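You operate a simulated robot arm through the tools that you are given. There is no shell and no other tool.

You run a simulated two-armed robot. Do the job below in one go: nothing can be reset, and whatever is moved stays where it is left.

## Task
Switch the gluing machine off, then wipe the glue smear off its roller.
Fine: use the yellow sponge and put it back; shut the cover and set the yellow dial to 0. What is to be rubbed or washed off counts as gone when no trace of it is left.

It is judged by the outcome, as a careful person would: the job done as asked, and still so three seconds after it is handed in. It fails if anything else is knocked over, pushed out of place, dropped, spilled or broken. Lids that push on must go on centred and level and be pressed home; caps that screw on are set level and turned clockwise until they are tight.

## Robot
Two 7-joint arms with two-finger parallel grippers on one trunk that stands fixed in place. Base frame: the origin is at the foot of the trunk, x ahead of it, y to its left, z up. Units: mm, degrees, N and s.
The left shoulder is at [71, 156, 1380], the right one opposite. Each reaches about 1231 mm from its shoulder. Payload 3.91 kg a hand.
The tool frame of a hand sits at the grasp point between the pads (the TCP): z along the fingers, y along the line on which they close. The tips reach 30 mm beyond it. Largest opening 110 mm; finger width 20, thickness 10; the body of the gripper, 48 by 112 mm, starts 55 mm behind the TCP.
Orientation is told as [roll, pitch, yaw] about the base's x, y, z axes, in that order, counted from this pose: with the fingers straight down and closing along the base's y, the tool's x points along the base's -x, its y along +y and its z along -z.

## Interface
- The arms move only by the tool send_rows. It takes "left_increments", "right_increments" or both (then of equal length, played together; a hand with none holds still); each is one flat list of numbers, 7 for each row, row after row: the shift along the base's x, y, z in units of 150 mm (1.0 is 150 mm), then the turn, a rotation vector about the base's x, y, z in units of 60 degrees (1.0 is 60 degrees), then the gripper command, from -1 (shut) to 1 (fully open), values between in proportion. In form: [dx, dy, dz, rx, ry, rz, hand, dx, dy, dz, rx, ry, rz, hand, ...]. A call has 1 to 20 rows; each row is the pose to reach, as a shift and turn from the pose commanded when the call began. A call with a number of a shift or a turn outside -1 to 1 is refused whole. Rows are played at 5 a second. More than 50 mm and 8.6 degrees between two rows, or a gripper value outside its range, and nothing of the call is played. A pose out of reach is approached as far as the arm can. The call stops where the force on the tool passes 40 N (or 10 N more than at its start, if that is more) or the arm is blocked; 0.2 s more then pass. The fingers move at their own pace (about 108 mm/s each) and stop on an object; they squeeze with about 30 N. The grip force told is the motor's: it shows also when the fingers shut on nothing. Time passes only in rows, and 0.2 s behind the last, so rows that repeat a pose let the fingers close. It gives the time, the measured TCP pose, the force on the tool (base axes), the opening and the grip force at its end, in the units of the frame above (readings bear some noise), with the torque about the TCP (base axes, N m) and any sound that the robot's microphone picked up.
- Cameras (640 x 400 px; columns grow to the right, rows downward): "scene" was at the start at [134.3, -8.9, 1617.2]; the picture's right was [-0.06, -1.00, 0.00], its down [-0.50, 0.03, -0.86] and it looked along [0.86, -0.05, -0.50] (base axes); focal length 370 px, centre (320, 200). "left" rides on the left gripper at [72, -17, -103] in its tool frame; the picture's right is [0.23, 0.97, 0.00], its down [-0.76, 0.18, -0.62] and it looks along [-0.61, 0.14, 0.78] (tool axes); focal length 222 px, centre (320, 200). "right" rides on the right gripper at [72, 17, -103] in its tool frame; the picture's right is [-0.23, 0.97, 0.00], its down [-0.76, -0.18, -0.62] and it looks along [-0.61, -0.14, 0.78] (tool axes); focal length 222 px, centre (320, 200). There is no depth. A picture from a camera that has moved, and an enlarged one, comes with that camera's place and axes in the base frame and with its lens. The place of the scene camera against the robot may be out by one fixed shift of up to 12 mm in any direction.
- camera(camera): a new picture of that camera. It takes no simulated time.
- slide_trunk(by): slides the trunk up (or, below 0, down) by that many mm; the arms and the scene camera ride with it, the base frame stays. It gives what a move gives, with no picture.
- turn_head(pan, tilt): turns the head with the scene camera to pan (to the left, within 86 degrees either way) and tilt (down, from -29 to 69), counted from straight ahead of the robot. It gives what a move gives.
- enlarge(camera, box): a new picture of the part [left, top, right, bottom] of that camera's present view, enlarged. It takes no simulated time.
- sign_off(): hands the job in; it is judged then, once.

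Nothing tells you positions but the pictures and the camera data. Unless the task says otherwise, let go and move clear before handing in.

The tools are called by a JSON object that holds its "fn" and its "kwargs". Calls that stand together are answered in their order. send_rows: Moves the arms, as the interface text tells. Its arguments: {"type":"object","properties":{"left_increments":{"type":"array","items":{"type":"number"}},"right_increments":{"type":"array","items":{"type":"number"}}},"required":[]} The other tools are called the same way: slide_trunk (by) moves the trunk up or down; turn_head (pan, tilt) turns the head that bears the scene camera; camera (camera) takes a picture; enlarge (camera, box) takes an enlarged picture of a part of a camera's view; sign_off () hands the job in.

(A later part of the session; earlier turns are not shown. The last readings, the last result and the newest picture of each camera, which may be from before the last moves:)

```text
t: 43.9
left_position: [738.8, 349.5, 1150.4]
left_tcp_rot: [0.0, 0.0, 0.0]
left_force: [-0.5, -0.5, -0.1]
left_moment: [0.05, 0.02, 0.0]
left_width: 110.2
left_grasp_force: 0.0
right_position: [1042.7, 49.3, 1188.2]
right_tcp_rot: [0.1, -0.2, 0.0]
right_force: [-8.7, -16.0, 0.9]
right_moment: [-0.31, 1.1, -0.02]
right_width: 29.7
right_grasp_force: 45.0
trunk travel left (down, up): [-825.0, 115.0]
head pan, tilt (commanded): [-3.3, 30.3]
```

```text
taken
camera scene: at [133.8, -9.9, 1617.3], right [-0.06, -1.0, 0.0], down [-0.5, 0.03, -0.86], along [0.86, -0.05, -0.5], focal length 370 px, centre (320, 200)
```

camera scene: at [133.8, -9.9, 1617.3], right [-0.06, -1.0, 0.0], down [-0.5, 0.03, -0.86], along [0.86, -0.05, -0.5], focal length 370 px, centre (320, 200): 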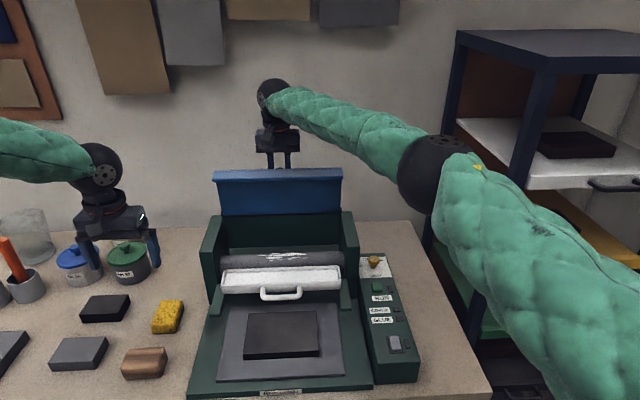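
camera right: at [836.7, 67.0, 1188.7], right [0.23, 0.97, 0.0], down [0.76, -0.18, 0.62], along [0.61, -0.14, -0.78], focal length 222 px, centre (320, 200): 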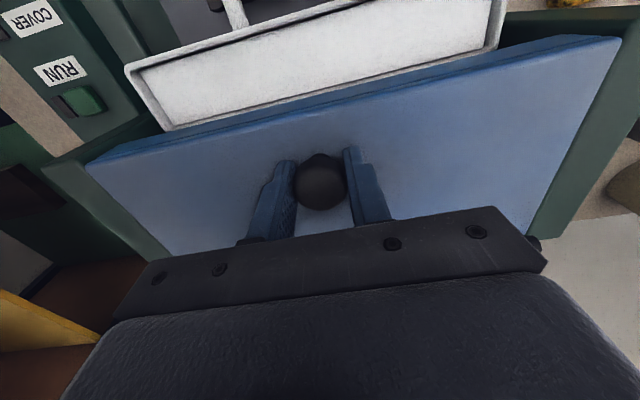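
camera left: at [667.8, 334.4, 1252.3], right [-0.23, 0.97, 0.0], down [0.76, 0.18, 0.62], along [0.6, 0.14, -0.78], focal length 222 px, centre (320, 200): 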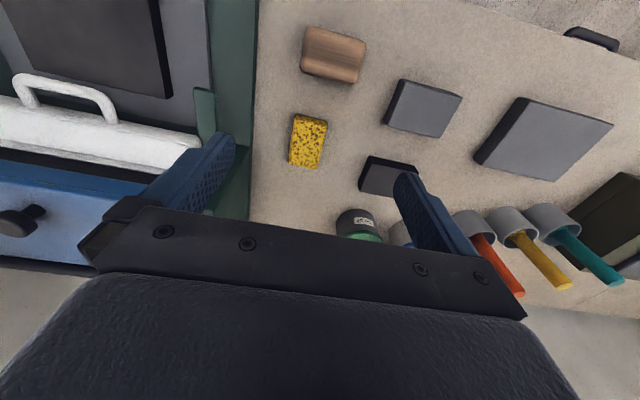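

The cover is near 75–80° open. I'll carry it past vertical and watch for a stop.

{"fn": "send_rows", "kwargs": {"right_increments": [0.0761, 0, -0.0059, 0, 0, 0, -1, 0.1515, 0, -0.0183, 0, 0, 0, -1, 0.2255, 0, -0.0372, 0, 0, 0, -1, 0.2975, 0, -0.0625, 0, 0, 0, -1, 0.3668, 0, -0.0943, 0, 0, 0, -1]}}

{"fn": "camera", "kwargs": {"camera": "scene"}}

{"fn": "camera", "kwargs": {"camera": "right"}}

```text
t: 45.2
left_position: [739.1, 349.7, 1149.8]
left_tcp_rot: [-0.2, 0.2, -0.2]
left_force: [0.9, -0.8, 0.1]
left_moment: [0.0, 0.0, 0.01]
left_width: 110.1
left_grasp_force: 0.0
right_position: [1073.8, 50.6, 1183.4]
right_tcp_rot: [0.3, -0.5, 0.5]
right_force: [-1.1, 20.0, 19.2]
right_moment: [0.35, 1.07, -0.04]
right_width: 28.3
right_grasp_force: 45.0
right hand out of reach, approached as far as the arm can: row 3, 4, 5
trunk travel left (down, up): [-825.0, 115.0]
head pan, tilt (commanded): [-3.3, 30.3]
stopped in row 5 (right hand): the force on the tool passed its limit at 42 N (the readings are from after the stop); the commanded pose is now the measured one
```

```text
taken
camera scene: at [134.3, -7.6, 1617.2], right [-0.06, -1.0, 0.0], down [-0.5, 0.03, -0.86], along [0.86, -0.05, -0.5], focal length 370 px, centre (320, 200)
```

scene: 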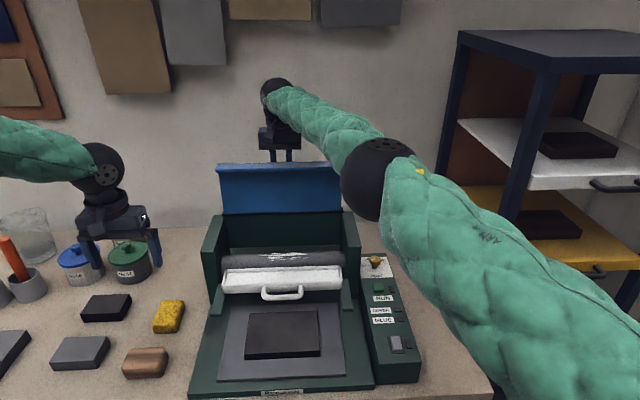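

```text
taken
camera right: at [999.7, 65.9, 1287.3], right [0.22, 0.98, 0.01], down [0.76, -0.18, 0.63], along [0.62, -0.13, -0.78], focal length 222 px, centre (320, 200)
```

right: 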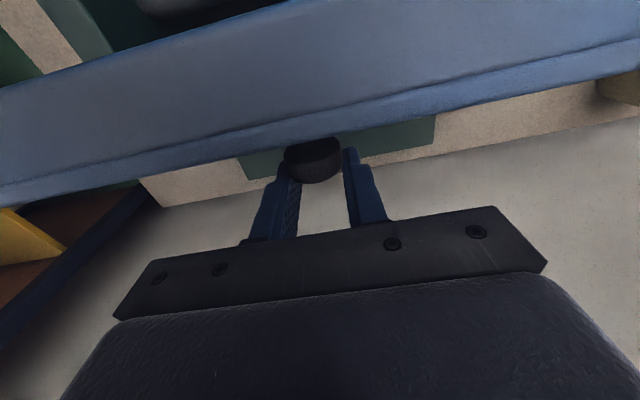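

The arm ran out of reach near upright and the force went up to 42 N, so I'll hold here and inspect the cover's angle before doing more.

{"fn": "enlarge", "kwargs": {"camera": "scene", "box": [190, 90, 370, 290]}}

{"fn": "camera", "kwargs": {"camera": "left"}}

```text
2.00 times, centred on (280, 190) of scene
camera zoom: at [134.3, -7.6, 1617.2], right [-0.06, -1.0, 0.0], down [-0.5, 0.03, -0.86], along [0.86, -0.05, -0.5], focal length 740 px, centre (400, 220)
```

zoom: 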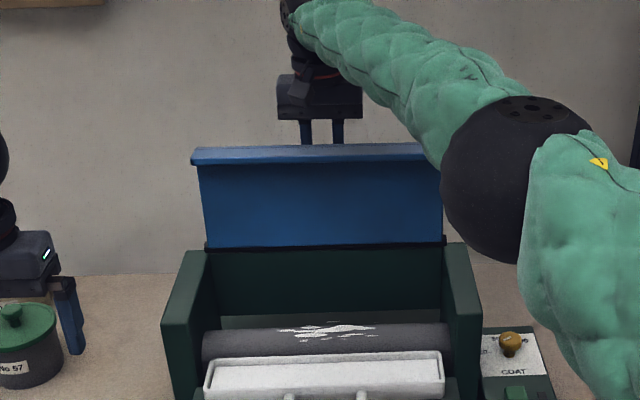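

```text
taken
camera left: at [666.4, 331.9, 1253.6], right [-0.23, 0.97, 0.0], down [0.76, 0.18, 0.62], along [0.61, 0.14, -0.78], focal length 222 px, centre (320, 200)
```

left: 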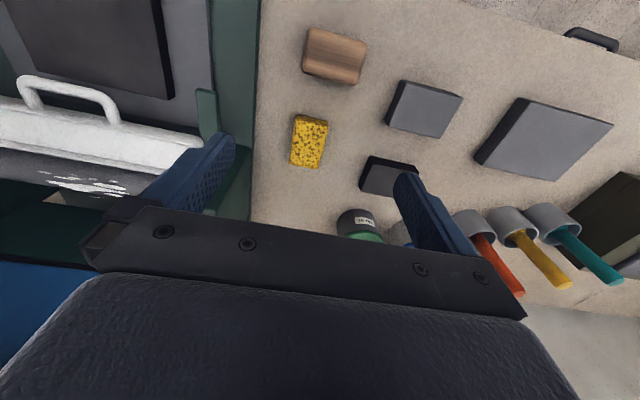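

The cover is about 85–87° open and only lightly held. I'll bring the left hand in front of its inner face as a gentle backstop and pusher, so it can't fall shut when the right hand lets go.

{"fn": "send_rows", "kwargs": {"left_increments": [0.06, -0.1, 0.03, 0, -0.125, 0, -1, 0.12, -0.2, 0.06, 0, -0.25, 0, -1, 0.18, -0.3, 0.09, 0, -0.375, 0, -1, 0.25, -0.4, 0.12, 0, -0.5, 0, -1, 0.31, -0.5, 0.15, 0, -0.625, 0, -1, 0.37, -0.6, 0.18, 0, -0.75, 0, -1, 0.44, -0.7, 0.2, 0, -0.875, 0, -1, 0.5, -0.8, 0.2, 0, -1.0, 0, -1]}}

{"fn": "camera", "kwargs": {"camera": "left"}}

{"fn": "camera", "kwargs": {"camera": "scene"}}

```text
t: 46.0
left_position: [764.3, 307.3, 1160.9]
left_tcp_rot: [-0.1, -20.3, -0.2]
left_force: [0.2, 0.2, -0.5]
left_moment: [0.06, -0.01, -0.01]
left_width: 0.0
left_grasp_force: 30.4
right_position: [1072.8, 50.6, 1183.7]
right_tcp_rot: [0.5, -0.5, 0.4]
right_force: [-0.8, 21.6, 10.9]
right_moment: [0.21, 0.58, -0.13]
right_width: 27.8
right_grasp_force: 44.5
trunk travel left (down, up): [-825.0, 115.0]
head pan, tilt (commanded): [-3.3, 30.3]
stopped in row 3 (right hand): the force on the tool passed its limit at 40 N (the readings are from after the stop); the commanded pose is now the measured one
```

```text
taken
camera left: at [660.6, 289.6, 1232.9], right [-0.21, 0.97, -0.08], down [0.5, 0.18, 0.85], along [0.84, 0.14, -0.52], focal length 222 px, centre (320, 200)
```

left: 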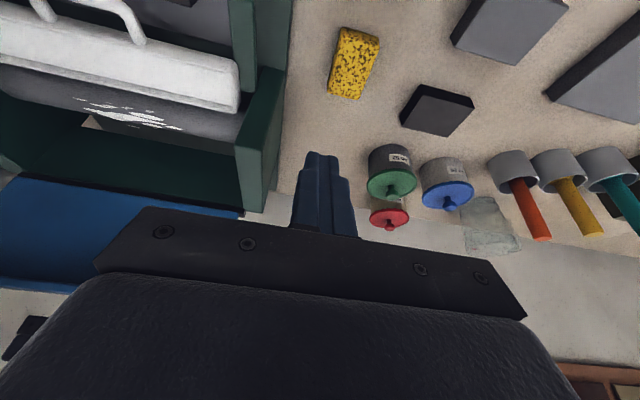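

```text
taken
camera scene: at [134.3, -8.3, 1617.0], right [-0.06, -1.0, 0.0], down [-0.5, 0.03, -0.86], along [0.86, -0.05, -0.5], focal length 370 px, centre (320, 200)
```

scene: 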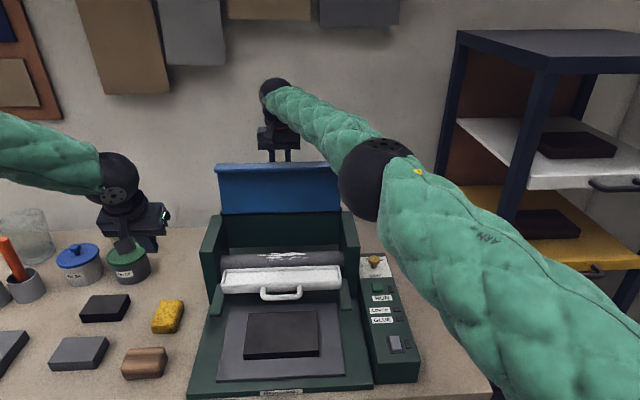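

The right hand's side load tripped the limit. I'll shift it 1.5 mm to ease that while the left hand continues into position.

{"fn": "send_rows", "kwargs": {"left_increments": [0.06, -0.09, 0.02, 0, -0.11, 0, -1, 0.11, -0.17, 0.04, 0, -0.22, 0, -1, 0.17, -0.26, 0.07, 0, -0.33, 0, -1, 0.22, -0.35, 0.09, 0, -0.44, 0, -1, 0.28, -0.43, 0.11, 0, -0.55, 0, -1, 0.33, -0.52, 0.13, 0, -0.66, 0, -1], "right_increments": [0, 0.005, 0, 0, 0, 0, -1, 0, 0.008, 0, 0, 0, 0, -1, 0, 0.01, 0, 0, 0, 0, -1, 0, 0.01, 0, 0, 0, 0, -1, 0, 0.01, 0, 0, 0, 0, -1, 0, 0.01, 0, 0, 0, 0, -1]}}

{"fn": "camera", "kwargs": {"camera": "left"}}

{"fn": "camera", "kwargs": {"camera": "scene"}}

```text
t: 47.4
left_position: [812.4, 232.7, 1180.0]
left_tcp_rot: [0.0, -60.0, 0.0]
left_force: [0.4, 0.0, -0.1]
left_moment: [0.0, 0.04, -0.01]
left_width: 0.0
left_grasp_force: 29.7
right_position: [1073.0, 51.0, 1183.2]
right_tcp_rot: [0.3, -0.6, 0.3]
right_force: [5.2, 19.9, 15.6]
right_moment: [0.08, -0.08, -0.27]
right_width: 27.9
right_grasp_force: 45.2
trunk travel left (down, up): [-825.0, 115.0]
head pan, tilt (commanded): [-3.3, 30.3]
```

```text
taken
camera left: at [687.1, 214.8, 1170.0], right [-0.11, 0.97, -0.2], down [-0.16, 0.18, 0.97], along [0.98, 0.14, 0.13], focal length 222 px, centre (320, 200)
```

left: 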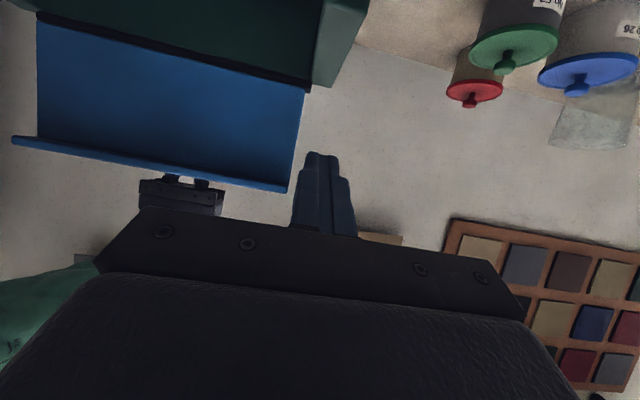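

```text
taken
camera scene: at [133.3, -6.1, 1617.5], right [-0.06, -1.0, 0.0], down [-0.5, 0.03, -0.86], along [0.86, -0.05, -0.5], focal length 370 px, centre (320, 200)
```

scene: 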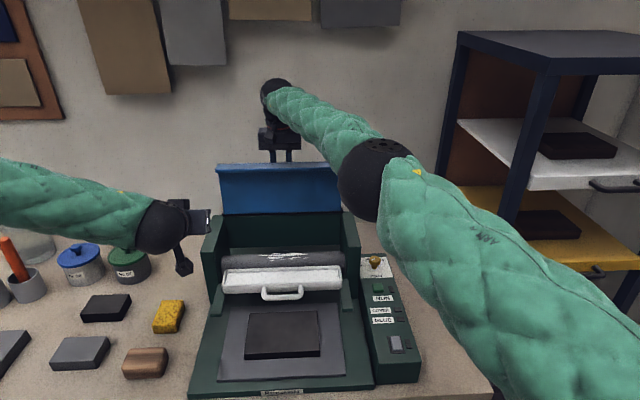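

From the left camera the cover looks close to upright. I'll bring the closed left fingertips up in front of its inner face.

{"fn": "send_rows", "kwargs": {"left_increments": [0.2, -0.1, 0.03, 0, 0, 0, -1, 0.4, -0.2, 0.06, 0, 0, 0, -1, 0.6, -0.3, 0.08, 0, 0, 0, -1, 0.8, -0.4, 0.1, 0, 0, 0, -1, 1.0, -0.5, 0.12, 0, 0, 0, -1]}}

{"fn": "camera", "kwargs": {"camera": "left"}}

{"fn": "camera", "kwargs": {"camera": "scene"}}

```text
t: 48.5
left_position: [949.2, 175.3, 1211.6]
left_tcp_rot: [-0.1, -59.9, 0.1]
left_force: [0.5, -0.3, 0.3]
left_moment: [0.01, -0.01, -0.01]
left_width: 0.0
left_grasp_force: 30.2
left hand out of reach, approached as far as the arm can: row 4, 5
right_position: [1071.8, 49.5, 1183.8]
right_tcp_rot: [0.2, -0.8, 0.3]
right_force: [8.4, 20.7, 19.9]
right_moment: [0.1, -0.08, -0.15]
right_width: 28.1
right_grasp_force: 44.6
trunk travel left (down, up): [-825.0, 115.0]
head pan, tilt (commanded): [-3.3, 30.3]
```

```text
taken
camera left: at [822.4, 157.1, 1201.4], right [-0.11, 0.97, -0.2], down [-0.16, 0.18, 0.97], along [0.98, 0.14, 0.13], focal length 222 px, centre (320, 200)
```

left: 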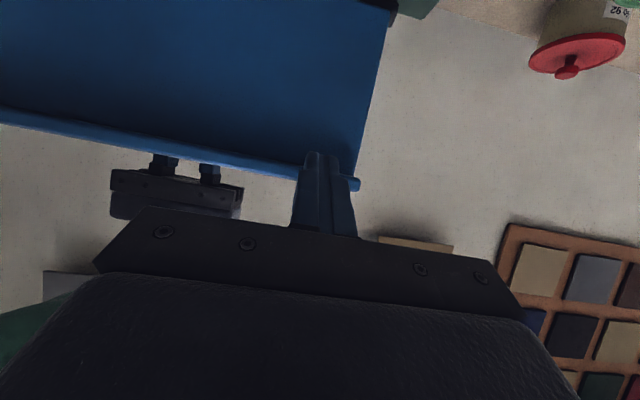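

```text
taken
camera scene: at [133.1, -5.3, 1617.4], right [-0.06, -1.0, 0.0], down [-0.5, 0.03, -0.86], along [0.86, -0.05, -0.5], focal length 370 px, centre (320, 200)
```

scene: 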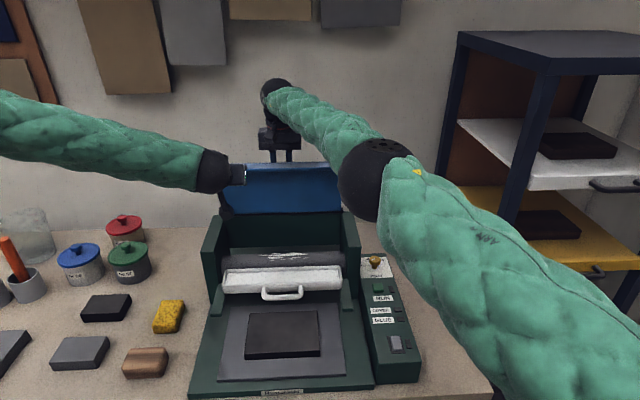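

Triangulating the cover's lip at (1015, 215, 1206) against its hinge edge at (1021, 210, 1062), it is at or just past vertical. With the left fingertips in front as a guard, I'll ease open the right fingers and see whether it stays.

{"fn": "send_rows", "kwargs": {"right_increments": [0, 0, 0, 0, 0, 0, -0.35, 0, 0, 0, 0, 0, 0, -0.2, 0, 0, 0, 0, 0, 0, -0.2]}}

{"fn": "camera", "kwargs": {"camera": "left"}}

{"fn": "camera", "kwargs": {"camera": "right"}}

```text
t: 49.4
left_position: [950.4, 171.6, 1210.8]
left_tcp_rot: [0.2, -59.8, -0.3]
left_force: [0.4, 0.2, 0.0]
left_moment: [0.01, 0.01, -0.02]
left_width: 0.0
left_grasp_force: 29.8
right_position: [1073.6, 44.9, 1181.7]
right_tcp_rot: [0.4, -0.6, 0.3]
right_force: [-0.4, -1.2, -0.5]
right_moment: [0.01, -0.02, -0.01]
right_width: 43.9
right_grasp_force: 0.0
trunk travel left (down, up): [-825.0, 115.0]
head pan, tilt (commanded): [-3.3, 30.3]
```

```text
taken
camera left: at [823.6, 153.7, 1200.7], right [-0.11, 0.97, -0.19], down [-0.16, 0.18, 0.97], along [0.98, 0.14, 0.13], focal length 222 px, centre (320, 200)
```

left: 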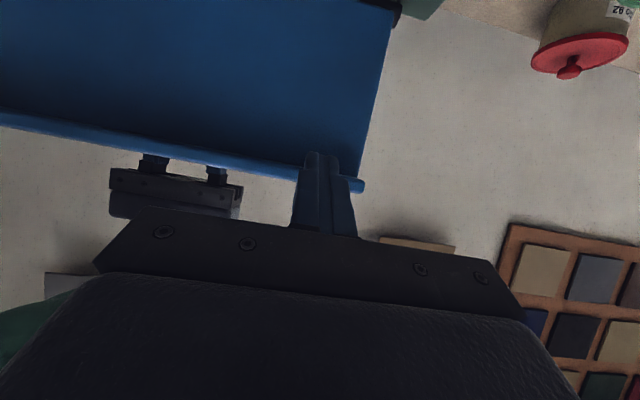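

```text
taken
camera right: at [1001.1, 61.8, 1285.1], right [0.22, 0.97, 0.01], down [0.76, -0.18, 0.63], along [0.62, -0.13, -0.78], focal length 222 px, centre (320, 200)
```

right: 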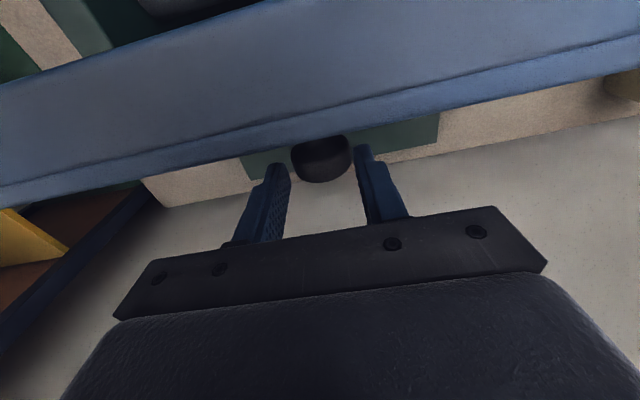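

The cover stays put with the fingers open and no contact force. I'll lift the right hand straight up out from behind it in small steps.

{"fn": "send_rows", "kwargs": {"right_increments": [0, 0, 0.1, 0, 0, 0, 0, 0, 0, 0.2, 0, 0, 0, 0, 0, 0, 0.3, 0, 0, 0, 0, 0, 0, 0.4, 0, 0, 0, 0, 0, 0, 0.5, 0, 0, 0, 0]}}

{"fn": "camera", "kwargs": {"camera": "left"}}

{"fn": "camera", "kwargs": {"camera": "right"}}

{"fn": "camera", "kwargs": {"camera": "scene"}}

```text
t: 50.5
left_position: [949.9, 170.6, 1212.6]
left_tcp_rot: [0.2, -59.9, -0.3]
left_force: [0.0, 0.3, -0.5]
left_moment: [0.01, -0.01, 0.02]
left_width: 0.0
left_grasp_force: 29.9
right_position: [1072.7, 45.9, 1258.3]
right_tcp_rot: [0.4, -0.6, 0.3]
right_force: [-0.1, 0.8, 0.4]
right_moment: [0.0, 0.0, -0.02]
right_width: 54.9
right_grasp_force: 0.0
trunk travel left (down, up): [-825.0, 115.0]
head pan, tilt (commanded): [-3.3, 30.3]
```

```text
taken
camera left: at [823.3, 153.8, 1201.1], right [-0.11, 0.97, -0.19], down [-0.16, 0.18, 0.97], along [0.98, 0.14, 0.13], focal length 222 px, centre (320, 200)
```

left: 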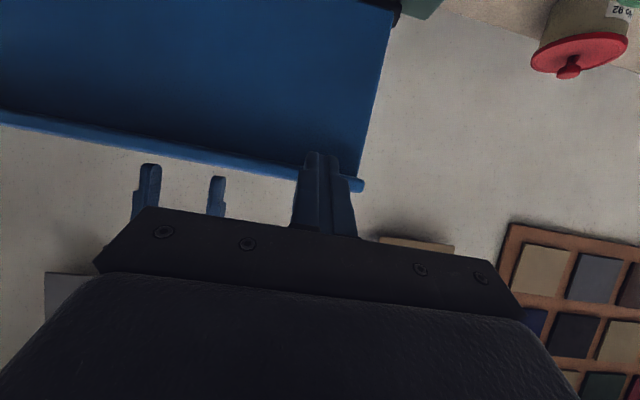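

```text
taken
camera right: at [999.3, 61.6, 1361.6], right [0.22, 0.97, 0.01], down [0.76, -0.18, 0.63], along [0.62, -0.13, -0.78], focal length 222 px, centre (320, 200)
```

right: 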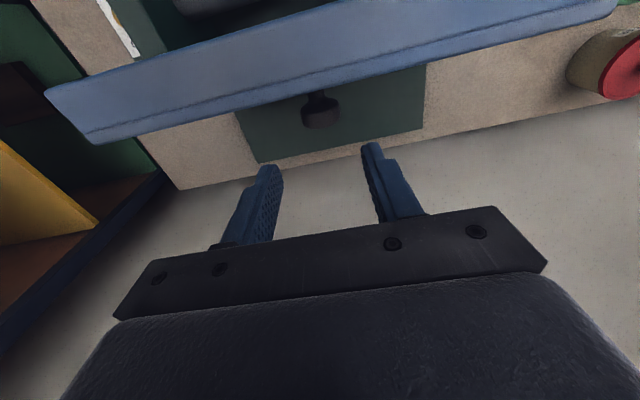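

```text
taken
camera scene: at [134.5, -9.6, 1617.2], right [-0.06, -1.0, 0.0], down [-0.5, 0.03, -0.86], along [0.86, -0.05, -0.5], focal length 370 px, centre (320, 200)
```

scene: 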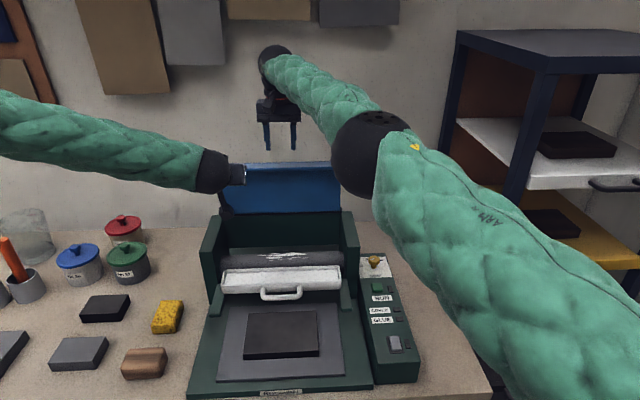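

The cover stands open by itself. I'll back the right hand over the roller for a close view and retract the left hand.

{"fn": "send_rows", "kwargs": {"right_increments": [0, 0, 0.1, 0, 0, 0, 1, -0.2, 0, 0.12, 0, 0, 0, 1, -0.4, 0, 0.12, 0, 0, 0, 1, -0.6, 0, 0.12, 0, 0, 0, 1, -0.8, 0, 0.12, 0, 0, 0, 1, -1.0, 0, 0.12, 0, 0, 0, 1], "left_increments": [-0.16, 0.08, 0, 0, 0, 0, -1, -0.33, 0.16, 0, 0, 0, 0, -1, -0.5, 0.25, 0, 0, 0, 0, -1, -0.67, 0.4, 0, 0, 0, 0, -1, -0.83, 0.6, 0, 0, 0, 0, -1, -1.0, 0.8, 0, 0, 0, 0, -1]}}

{"fn": "camera", "kwargs": {"camera": "right"}}

{"fn": "camera", "kwargs": {"camera": "scene"}}

```text
t: 52.0
left_position: [797.5, 295.2, 1210.8]
left_tcp_rot: [0.0, -60.0, -0.1]
left_force: [-0.2, 0.5, 0.5]
left_moment: [-0.01, -0.03, -0.05]
left_width: 0.1
left_grasp_force: 30.2
right_position: [920.8, 47.5, 1277.6]
right_tcp_rot: [0.3, -0.7, 0.2]
right_force: [-1.2, 0.2, 0.9]
right_moment: [0.0, -0.03, 0.03]
right_width: 110.2
right_grasp_force: 0.0
trunk travel left (down, up): [-825.0, 115.0]
head pan, tilt (commanded): [-3.3, 30.3]
```

```text
taken
camera right: at [847.9, 64.0, 1380.1], right [0.22, 0.97, 0.01], down [0.75, -0.18, 0.63], along [0.62, -0.14, -0.77], focal length 222 px, centre (320, 200)
```

right: 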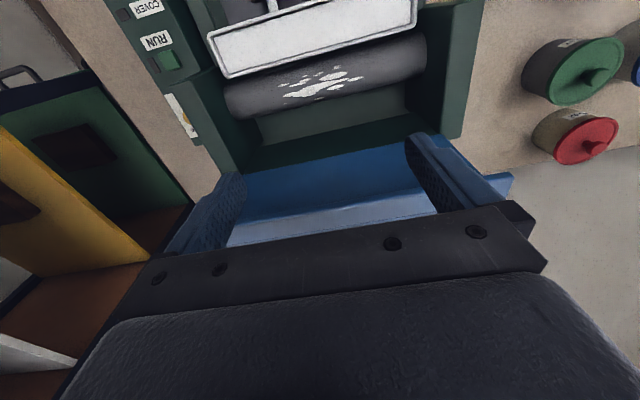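

```text
taken
camera scene: at [132.1, -6.8, 1617.5], right [-0.06, -1.0, 0.0], down [-0.5, 0.03, -0.86], along [0.86, -0.05, -0.5], focal length 370 px, centre (320, 200)
```

scene: 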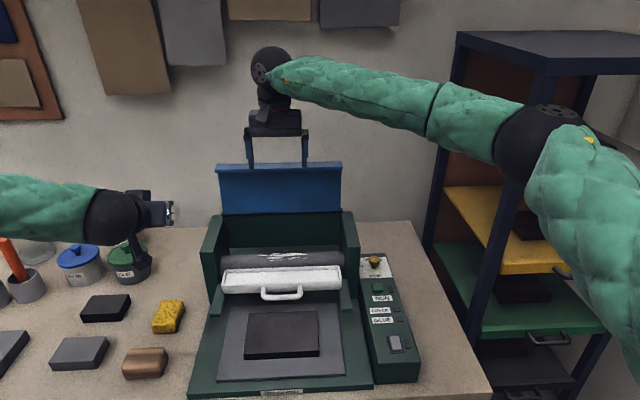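

{"fn": "enlarge", "kwargs": {"camera": "right", "box": [200, 0, 480, 175]}}

{"fn": "enlarge", "kwargs": {"camera": "scene", "box": [195, 205, 365, 305]}}

{"fn": "enlarge", "kwargs": {"camera": "right", "box": [270, 55, 380, 110]}}

```text
2.29 times, centred on (340, 88) of right
camera zoom: at [847.9, 64.0, 1380.1], right [0.22, 0.97, 0.01], down [0.75, -0.18, 0.63], along [0.62, -0.14, -0.77], focal length 508 px, centre (274, 457)
```

zoom: 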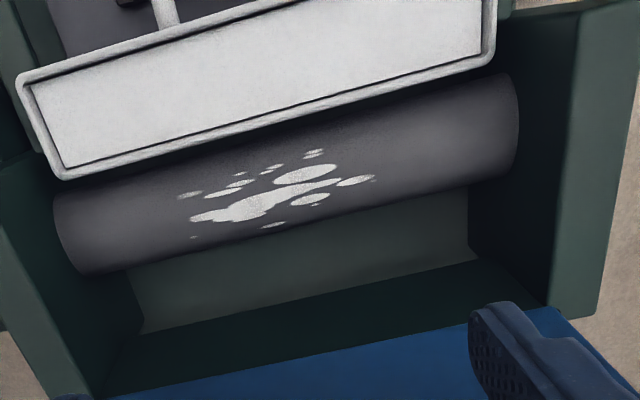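

```text
3.76 times, centred on (280, 255) of scene
camera zoom: at [132.1, -6.8, 1617.5], right [-0.06, -1.0, 0.0], down [-0.5, 0.03, -0.86], along [0.86, -0.05, -0.5], focal length 1392 px, centre (471, -7)
```

zoom: 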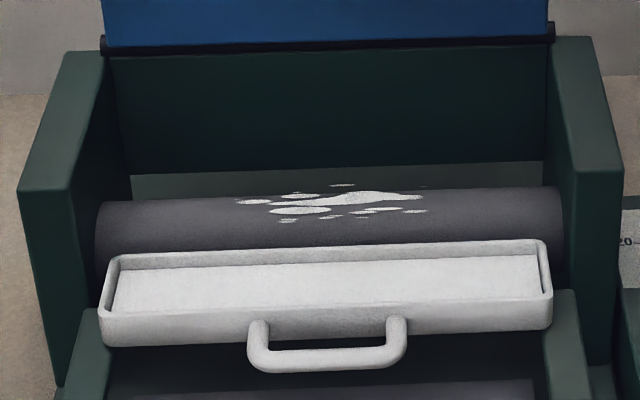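

```text
5.82 times, centred on (325, 82) of right
camera zoom: at [847.9, 64.0, 1380.1], right [0.22, 0.97, 0.01], down [0.75, -0.18, 0.63], along [0.62, -0.14, -0.77], focal length 1292 px, centre (291, 884)
```

zoom: 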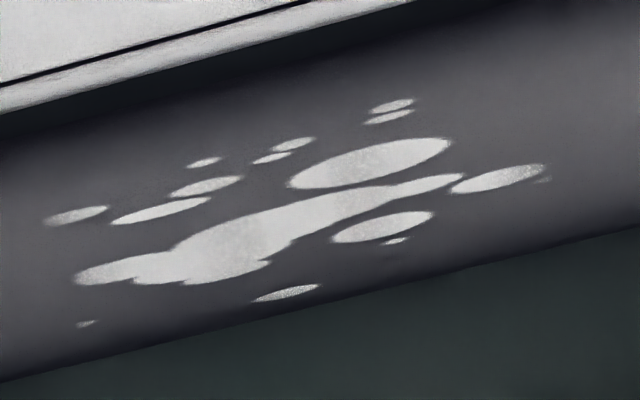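

The smear lies on the roller's top, roughly x 908–958, y −22 to 120, with the surface at z≈981. I'll move the right hand clear to the side and bring the left hand, straightened and open, over the sponge.

{"fn": "send_rows", "kwargs": {"right_increments": [-0.17, -0.17, 0, 0, 0, 0, 1, -0.34, -0.34, 0, 0, 0, 0, 1, -0.5, -0.5, 0, 0, 0, 0, 1, -0.67, -0.67, 0, 0, 0, 0, 1, -0.83, -0.83, 0, 0, 0, 0, 1, -1, -1, 0, 0, 0, 0, 1, -1, -1, 0, 0, 0, 0, 1, -1, -1, 0, 0, 0, 0, 1], "left_increments": [0.03, 0.05, -0.05, 0, 0.125, 0, 1, 0.07, 0.1, -0.1, 0, 0.25, 0, 1, 0.11, 0.15, -0.2, 0, 0.375, 0, 1, 0.15, 0.2, -0.3, 0, 0.5, 0, 1, 0.19, 0.25, -0.4, 0, 0.625, 0, 1, 0.23, 0.3, -0.5, 0, 0.75, 0, 1, 0.26, 0.34, -0.6, 0, 0.875, 0, 1, 0.287, 0.373, -0.7, 0, 1.0, 0, 1]}}

{"fn": "camera", "kwargs": {"camera": "left"}}

{"fn": "camera", "kwargs": {"camera": "scene"}}

```text
t: 53.8
left_position: [842.8, 350.7, 1105.8]
left_tcp_rot: [0.0, 0.3, -0.1]
left_force: [-0.5, 0.0, -0.2]
left_moment: [-0.01, 0.03, 0.02]
left_width: 110.0
left_grasp_force: 0.0
right_position: [775.3, -102.7, 1275.3]
right_tcp_rot: [0.4, -0.5, 0.2]
right_force: [-0.4, 0.0, 0.4]
right_moment: [0.0, 0.04, -0.01]
right_width: 109.9
right_grasp_force: 0.0
trunk travel left (down, up): [-825.0, 115.0]
head pan, tilt (commanded): [-3.3, 30.3]
```

```text
taken
camera left: at [770.3, 333.2, 1209.9], right [-0.22, 0.97, 0.0], down [0.77, 0.18, 0.62], along [0.6, 0.14, -0.79], focal length 222 px, centre (320, 200)
```

left: 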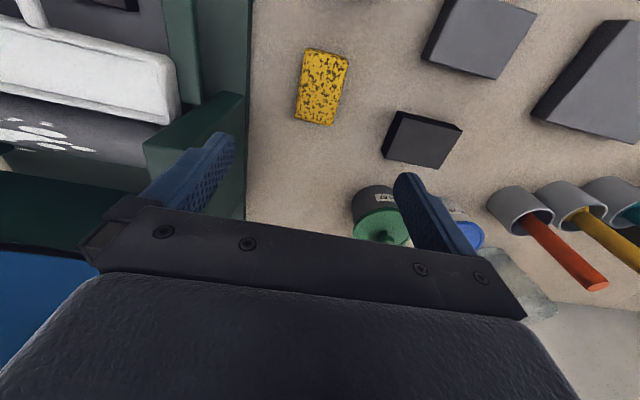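

```text
taken
camera scene: at [136.3, -8.6, 1617.1], right [-0.06, -1.0, 0.0], down [-0.51, 0.03, -0.86], along [0.86, -0.05, -0.51], focal length 370 px, centre (320, 200)
```

scene: 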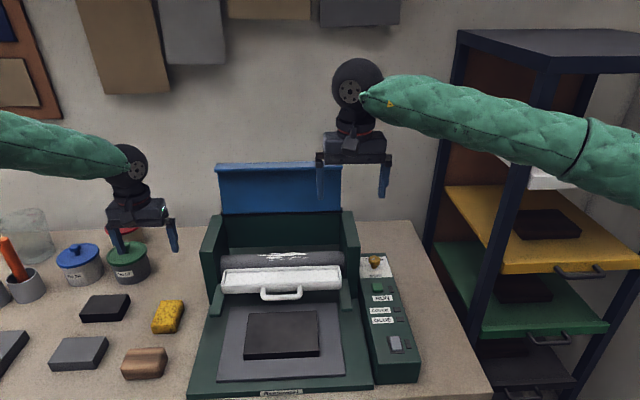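

The sponge is in the left camera's view; I'll magnify it to get its position, size and heading.

{"fn": "enlarge", "kwargs": {"camera": "left", "box": [270, 30, 380, 140]}}

{"fn": "enlarge", "kwargs": {"camera": "scene", "box": [130, 280, 210, 350]}}

```text
3.64 times, centred on (325, 85) of left
camera zoom: at [770.3, 333.2, 1209.9], right [-0.22, 0.97, 0.0], down [0.77, 0.18, 0.62], along [0.6, 0.14, -0.79], focal length 808 px, centre (302, 618)
```

zoom: 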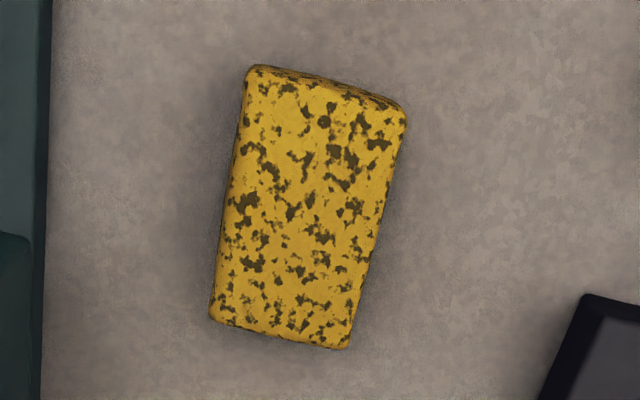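

```text
5.71 times, centred on (170, 315) of scene
camera zoom: at [136.3, -8.6, 1617.1], right [-0.06, -1.0, 0.0], down [-0.51, 0.03, -0.86], along [0.86, -0.05, -0.51], focal length 2113 px, centre (1177, -457)
```

zoom: 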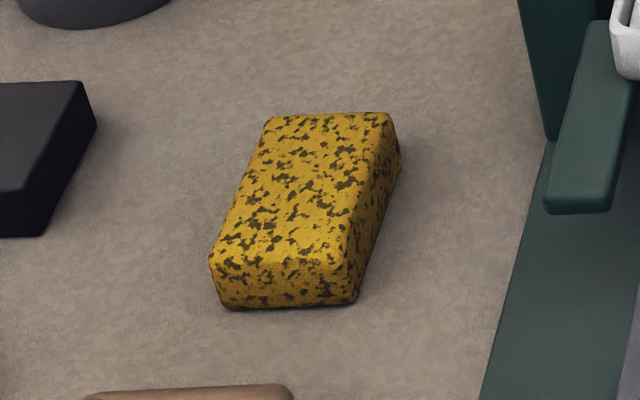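

The sponge is about 86 × 55 × 30 mm, aligned with x, its top centre at (835, 349, 876) and the bench at about z 846. I'll lower the open left hand around it, gripping only the upper part, while the right hand moves aside.

{"fn": "send_rows", "kwargs": {"left_increments": [-0.02, -0.005, -0.25, 0, 0, 0, 0.8, -0.04, -0.01, -0.5, 0, 0, 0, 0.8, -0.05, -0.012, -0.75, 0, 0, 0, 0.8, -0.05, -0.012, -1.0, 0, 0, 0, 0.8], "right_increments": [-0.12, -0.25, 0, 0, 0, 0, 1, -0.25, -0.5, 0, 0, 0, 0, 1, -0.37, -0.75, 0, 0, 0, 0, 1, -0.5, -1.0, 0, 0, 0, 0, 1]}}

{"fn": "camera", "kwargs": {"camera": "left"}}

{"fn": "enlarge", "kwargs": {"camera": "scene", "box": [90, 190, 230, 360]}}

```text
t: 54.8
left_position: [810.1, 359.1, 985.2]
left_tcp_rot: [0.0, 0.0, -0.1]
left_force: [-0.5, 0.0, 0.2]
left_moment: [0.05, -0.01, 0.01]
left_width: 99.1
left_grasp_force: 0.0
left hand out of reach, approached as far as the arm can: row 3, 4
right_position: [697.1, -253.6, 1273.9]
right_tcp_rot: [0.5, -0.7, 0.3]
right_force: [-0.4, 0.1, 1.0]
right_moment: [0.03, -0.01, -0.01]
right_width: 110.2
right_grasp_force: 0.0
trunk travel left (down, up): [-825.0, 115.0]
head pan, tilt (commanded): [-3.3, 30.3]
```

```text
taken
camera left: at [737.4, 341.1, 1088.4], right [-0.23, 0.97, 0.0], down [0.76, 0.18, 0.62], along [0.61, 0.14, -0.78], focal length 222 px, centre (320, 200)
```

left: 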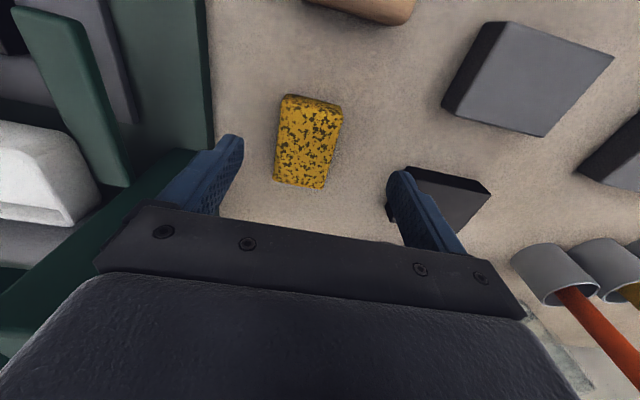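

```text
2.35 times, centred on (160, 275) of scene
camera zoom: at [132.5, -9.3, 1617.5], right [-0.06, -1.0, 0.0], down [-0.5, 0.03, -0.86], along [0.86, -0.05, -0.5], focal length 870 px, centre (696, 24)
```

zoom: 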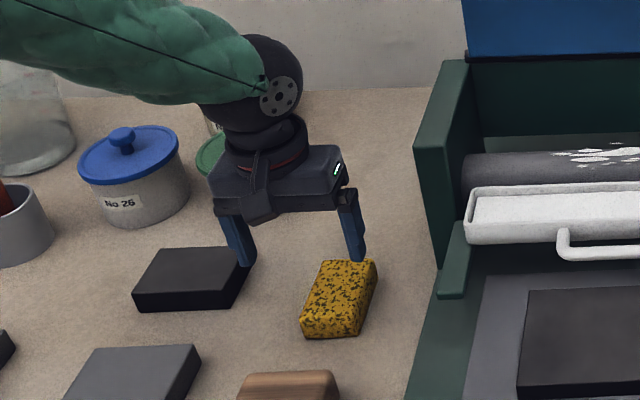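

The left arm can't get low enough at this trunk height. I'll raise the hand first, then slide the trunk down.

{"fn": "send_rows", "kwargs": {"left_increments": [0, 0, 0.25, 0, 0, 0, 0.8, 0, 0, 0.5, 0, 0, 0, 0.8, 0.05, -0.03, 0.75, 0, 0, 0, 0.8, 0.1, -0.05, 1.0, 0, 0, 0, 0.8]}}

{"fn": "slide_trunk", "kwargs": {"by": -180}}

{"fn": "camera", "kwargs": {"camera": "scene"}}

{"fn": "camera", "kwargs": {"camera": "left"}}

```text
t: 55.8
left_position: [825.9, 352.0, 1134.0]
left_tcp_rot: [0.1, 0.1, -0.2]
left_force: [-0.6, -0.6, 0.6]
left_moment: [0.0, 0.01, 0.0]
left_width: 99.0
left_grasp_force: 0.1
right_position: [697.2, -253.3, 1275.2]
right_tcp_rot: [0.3, -0.8, 0.2]
right_force: [-0.4, 0.5, 0.1]
right_moment: [-0.01, 0.01, 0.01]
right_width: 110.2
right_grasp_force: 0.1
trunk travel left (down, up): [-825.0, 115.0]
head pan, tilt (commanded): [-3.3, 30.3]
```

```text
t: 57.8
left_position: [826.8, 354.3, 954.0]
left_tcp_rot: [0.1, 0.1, -0.1]
left_force: [-0.5, -0.1, 0.8]
left_moment: [0.03, 0.01, -0.01]
left_width: 99.1
left_grasp_force: 0.0
right_position: [700.3, -252.8, 1094.3]
right_tcp_rot: [0.4, -0.6, 0.3]
right_force: [-0.2, 1.0, 0.7]
right_moment: [0.0, -0.03, 0.02]
right_width: 109.6
right_grasp_force: 0.1
trunk travel left (down, up): [-645.0, 295.0]
head pan, tilt (commanded): [-3.3, 30.3]
```

```text
taken
camera scene: at [134.2, -8.9, 1437.3], right [-0.06, -1.0, 0.0], down [-0.5, 0.03, -0.86], along [0.86, -0.05, -0.5], focal length 370 px, centre (320, 200)
```

scene: 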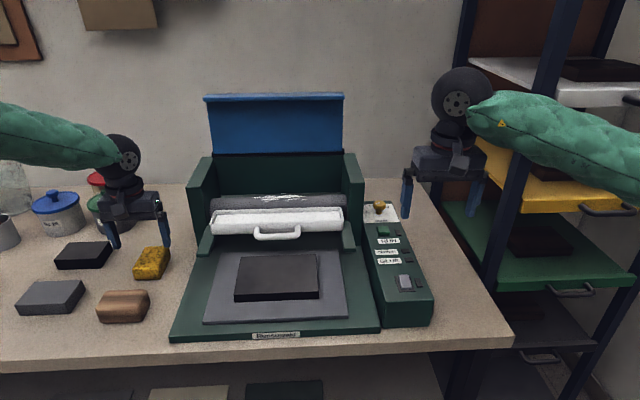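

```text
taken
camera left: at [754.3, 335.4, 1057.8], right [-0.23, 0.97, 0.0], down [0.76, 0.18, 0.62], along [0.61, 0.14, -0.78], focal length 222 px, centre (320, 200)
```

left: 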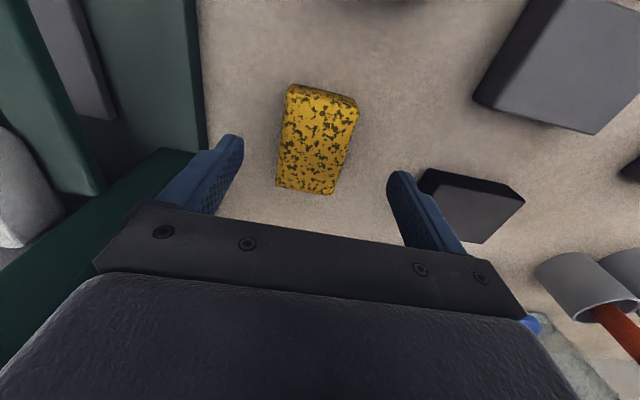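

The sponge's centre is 8 mm ahead and 4.6 mm right of the hand. I'll correct and lower to tool height 889, with tips about 13 mm above the bench.

{"fn": "send_rows", "kwargs": {"left_increments": [0.03, -0.02, -0.05, 0, 0, 0, 0.8, 0.053, -0.031, -0.1, 0, 0, 0, 0.8, 0.053, -0.031, -0.25, 0, 0, 0, 0.7, 0.053, -0.031, -0.36, 0, 0, 0, 0.6, 0.053, -0.031, -0.433, 0, 0, 0, 0.5]}}

{"fn": "camera", "kwargs": {"camera": "left"}}

{"fn": "enlarge", "kwargs": {"camera": "scene", "box": [80, 150, 220, 310]}}

```text
t: 59.0
left_position: [835.1, 349.0, 888.4]
left_tcp_rot: [0.0, 0.2, -0.2]
left_force: [0.8, 0.2, 0.1]
left_moment: [0.0, 0.0, 0.03]
left_width: 82.7
left_grasp_force: 0.1
right_position: [699.0, -252.6, 1094.5]
right_tcp_rot: [0.4, -0.6, 0.2]
right_force: [-0.4, -0.4, 0.4]
right_moment: [0.01, 0.01, 0.01]
right_width: 110.1
right_grasp_force: 0.0
trunk travel left (down, up): [-645.0, 295.0]
head pan, tilt (commanded): [-3.3, 30.3]
```

```text
taken
camera left: at [762.4, 331.5, 992.5], right [-0.23, 0.97, 0.0], down [0.76, 0.18, 0.62], along [0.61, 0.14, -0.78], focal length 222 px, centre (320, 200)
```

left: 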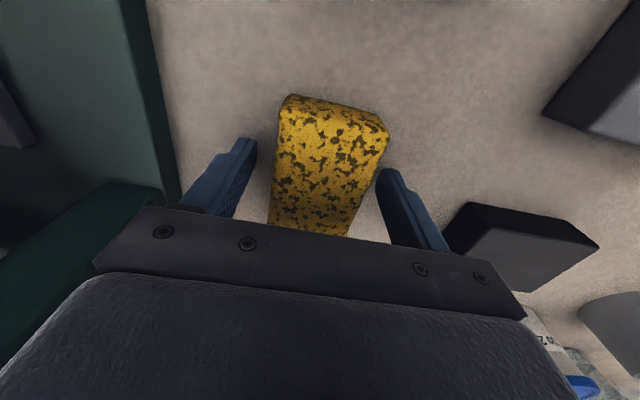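

```text
2.50 times, centred on (150, 230) of scene
camera zoom: at [134.7, -8.9, 1437.2], right [-0.06, -1.0, 0.0], down [-0.5, 0.03, -0.86], along [0.86, -0.05, -0.51], focal length 924 px, centre (745, 125)
```

zoom: 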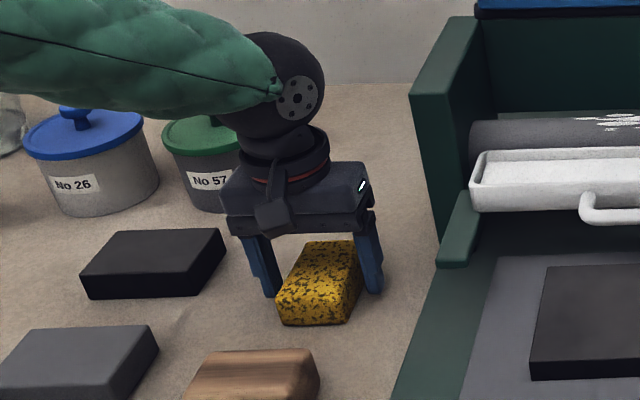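

The fingers straddle the sponge. Closing gently on it.

{"fn": "send_rows", "kwargs": {"left_increments": [0, 0, 0, 0, 0, 0, -1, 0, 0, 0, 0, 0, 0, -1, 0, 0, 0, 0, 0, 0, -1]}}

{"fn": "camera", "kwargs": {"camera": "left"}}

{"fn": "enlarge", "kwargs": {"camera": "scene", "box": [80, 150, 220, 310]}}

```text
t: 59.8
left_position: [834.3, 349.2, 888.0]
left_tcp_rot: [0.0, 0.1, 0.1]
left_force: [-0.2, 0.1, 0.2]
left_moment: [0.0, -0.02, -0.02]
left_width: 59.1
left_grasp_force: 30.4
right_position: [699.7, -252.5, 1094.5]
right_tcp_rot: [0.4, -0.6, 0.1]
right_force: [-0.1, -0.3, 0.2]
right_moment: [0.01, 0.02, 0.02]
right_width: 110.1
right_grasp_force: 0.3
trunk travel left (down, up): [-645.0, 295.0]
head pan, tilt (commanded): [-3.3, 30.3]
```

```text
taken
camera left: at [762.2, 331.4, 992.5], right [-0.23, 0.97, 0.0], down [0.76, 0.18, 0.62], along [0.61, 0.14, -0.78], focal length 222 px, centre (320, 200)
```

left: 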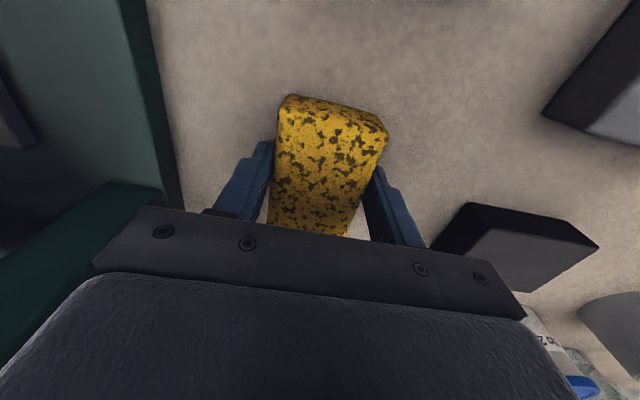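

```text
2.50 times, centred on (150, 230) of scene
camera zoom: at [134.5, -8.9, 1437.2], right [-0.06, -1.0, 0.0], down [-0.5, 0.03, -0.86], along [0.86, -0.05, -0.5], focal length 924 px, centre (745, 125)
```

zoom: 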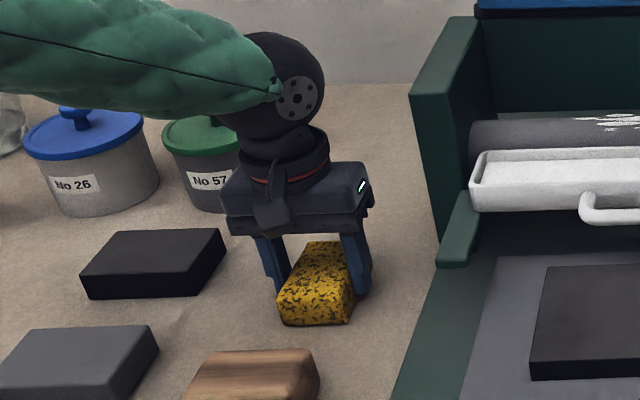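

The sponge is held, but to reach the roller's back side without the hand hitting the upright cover I need the sponge tilted relative to the hand. I'll let go, lean the hand back 25° and grip it again.

{"fn": "send_rows", "kwargs": {"left_increments": [0, 0, 0, 0, 0, 0, 0.5, 0, 0, 0, 0, 0, 0, 0.5, 0, 0, 0.2, 0, 0, 0, 0.5, 0, 0, 0.4, 0, 0, 0, 0.5, -0.015, 0, 0.4, 0, -0.105, 0, 0.5, -0.03, 0, 0.4, 0, -0.21, 0, 0.5, -0.045, 0, 0.4, 0, -0.315, 0, 0.5, -0.0615, 0, 0.4, 0, -0.4167, 0, 0.5]}}

{"fn": "camera", "kwargs": {"camera": "left"}}

{"fn": "enlarge", "kwargs": {"camera": "scene", "box": [80, 150, 220, 310]}}

```text
t: 61.5
left_position: [823.6, 348.8, 949.1]
left_tcp_rot: [0.0, -25.0, -0.2]
left_force: [-0.5, 0.9, -0.1]
left_moment: [-0.01, 0.01, -0.03]
left_width: 82.5
left_grasp_force: 0.1
right_position: [698.5, -253.1, 1094.3]
right_tcp_rot: [0.3, -0.7, 0.2]
right_force: [-0.3, -0.4, -0.6]
right_moment: [0.0, -0.01, 0.0]
right_width: 110.2
right_grasp_force: 0.0
trunk travel left (down, up): [-645.0, 295.0]
head pan, tilt (commanded): [-3.3, 30.3]
```

```text
taken
camera left: at [715.4, 330.5, 1012.5], right [-0.2, 0.97, -0.1], down [0.43, 0.18, 0.89], along [0.88, 0.14, -0.45], focal length 222 px, centre (320, 200)
```

left: 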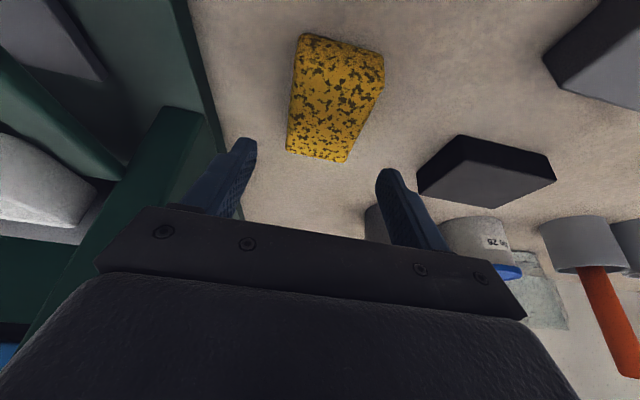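

```text
2.50 times, centred on (150, 230) of scene
camera zoom: at [133.9, -8.8, 1437.3], right [-0.06, -1.0, 0.0], down [-0.5, 0.03, -0.86], along [0.86, -0.05, -0.5], focal length 924 px, centre (745, 125)
```

zoom: 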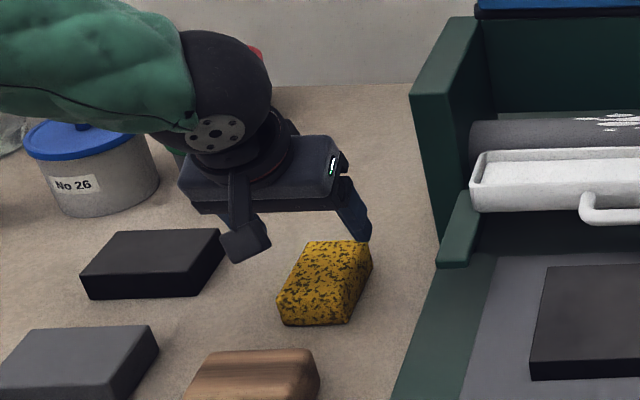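

The sponge is undisturbed. I'll lower the leaned hand and grip again.

{"fn": "send_rows", "kwargs": {"left_increments": [0, 0, -0.2, 0, 0, 0, 0.5, 0, 0, -0.4, 0, 0, 0, 0.5, 0, 0, -0.4, 0, 0, 0, -1, 0, 0, -0.4, 0, 0, 0, -1, 0, 0, -0.4, 0, 0, 0, -1]}}

{"fn": "camera", "kwargs": {"camera": "left"}}

{"fn": "enlarge", "kwargs": {"camera": "scene", "box": [80, 150, 220, 310]}}

```text
t: 62.8
left_position: [826.1, 348.4, 890.5]
left_tcp_rot: [0.1, -24.9, 0.0]
left_force: [0.1, 0.5, 0.5]
left_moment: [-0.01, 0.01, -0.02]
left_width: 58.7
left_grasp_force: 30.4
right_position: [698.1, -252.7, 1093.2]
right_tcp_rot: [0.4, -0.7, 0.2]
right_force: [0.5, -0.5, 0.1]
right_moment: [0.01, -0.01, 0.01]
right_width: 110.2
right_grasp_force: 0.1
trunk travel left (down, up): [-645.0, 295.0]
head pan, tilt (commanded): [-3.3, 30.3]
```

```text
taken
camera left: at [716.1, 330.6, 954.1], right [-0.2, 0.97, -0.09], down [0.43, 0.18, 0.89], along [0.88, 0.14, -0.45], focal length 222 px, centre (320, 200)
```

left: 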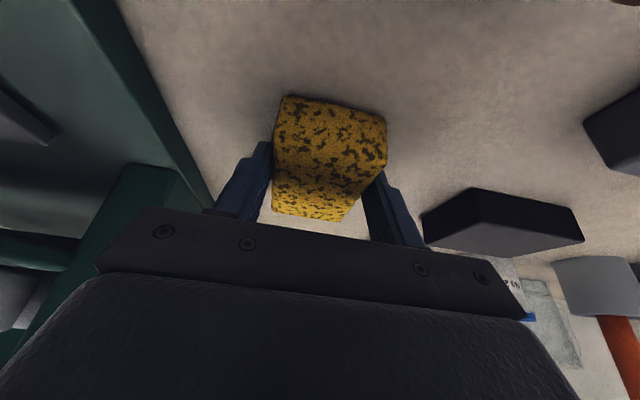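

```text
2.50 times, centred on (150, 230) of scene
camera zoom: at [134.3, -9.0, 1437.2], right [-0.06, -1.0, 0.0], down [-0.5, 0.03, -0.86], along [0.86, -0.05, -0.5], focal length 924 px, centre (745, 125)
```

zoom: 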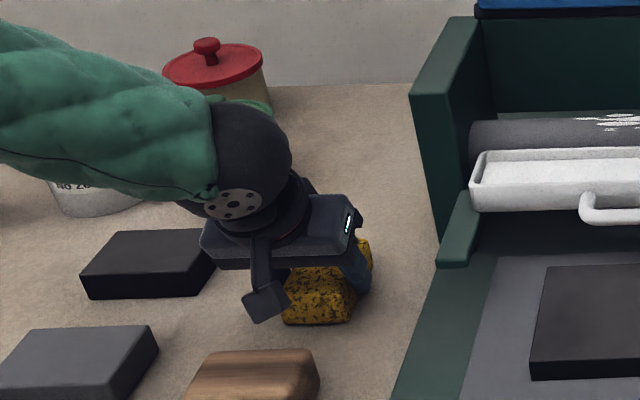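

The sponge is gripped again with the hand leaning back. Lifting it straight up and checking it holds.

{"fn": "send_rows", "kwargs": {"left_increments": [0, 0, 0.1, 0, 0, 0, -1, 0, 0, 0.3, 0, 0, 0, -1, 0, 0, 0.55, 0, 0, 0, -1, 0, 0, 0.8, 0, 0, 0, -1, 0, 0, 1.0, 0, 0, 0, -1]}}

{"fn": "send_rows", "kwargs": {"left_increments": [0, 0, 0.2, 0, 0, 0, -1, 0, 0, 0.4, 0, 0, 0, -1, 0, 0, 0.6, 0, 0, 0, -1, 0.1, -0.2, 0.6, 0, 0, 0, -1, 0.2, -0.4, 0.6, 0, 0, 0, -1, 0.3, -0.6, 0.6, 0, 0, 0, -1, 0.4, -0.8, 0.6, 0, 0, 0, -1, 0.5, -1.0, 0.6, 0, 0, 0, -1]}}

{"fn": "camera", "kwargs": {"camera": "left"}}

{"fn": "camera", "kwargs": {"camera": "scene"}}

```text
t: 64.0
left_position: [823.2, 348.4, 1039.5]
left_tcp_rot: [-0.1, -24.9, -0.1]
left_force: [0.5, -0.6, -0.3]
left_moment: [0.0, 0.04, -0.02]
left_width: 59.3
left_grasp_force: 29.6
right_position: [698.1, -253.5, 1093.3]
right_tcp_rot: [0.3, -0.6, 0.2]
right_force: [-1.0, -0.7, -0.2]
right_moment: [-0.04, 0.0, 0.0]
right_width: 110.2
right_grasp_force: 0.0
trunk travel left (down, up): [-645.0, 295.0]
head pan, tilt (commanded): [-3.3, 30.3]
```

```text
t: 65.8
left_position: [902.0, 198.3, 1127.0]
left_tcp_rot: [0.1, -24.8, -0.1]
left_force: [0.3, 0.6, 0.2]
left_moment: [0.0, 0.02, -0.01]
left_width: 59.0
left_grasp_force: 30.1
right_position: [700.0, -252.6, 1093.8]
right_tcp_rot: [0.5, -0.6, 0.3]
right_force: [0.5, 0.2, 0.6]
right_moment: [-0.04, -0.03, 0.02]
right_width: 109.9
right_grasp_force: 0.0
trunk travel left (down, up): [-645.0, 295.0]
head pan, tilt (commanded): [-3.3, 30.3]
```

```text
taken
camera left: at [793.1, 180.6, 1190.8], right [-0.21, 0.97, -0.09], down [0.43, 0.18, 0.89], along [0.88, 0.14, -0.46], focal length 222 px, centre (320, 200)
```

left: 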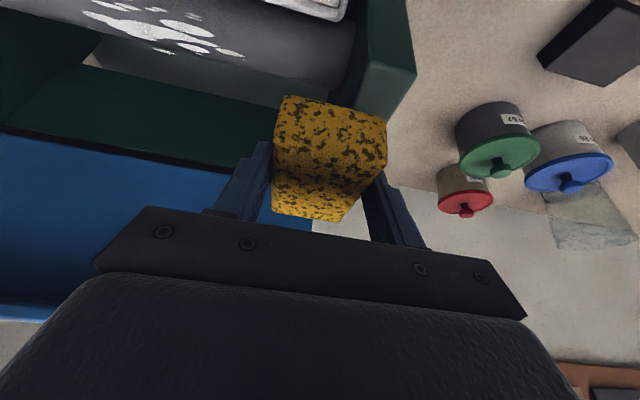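

```text
taken
camera scene: at [135.6, -8.9, 1437.1], right [-0.06, -1.0, 0.0], down [-0.5, 0.03, -0.86], along [0.86, -0.05, -0.51], focal length 370 px, centre (320, 200)
```

scene: 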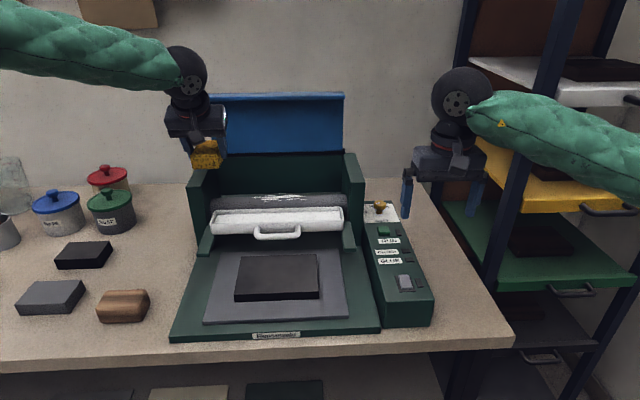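

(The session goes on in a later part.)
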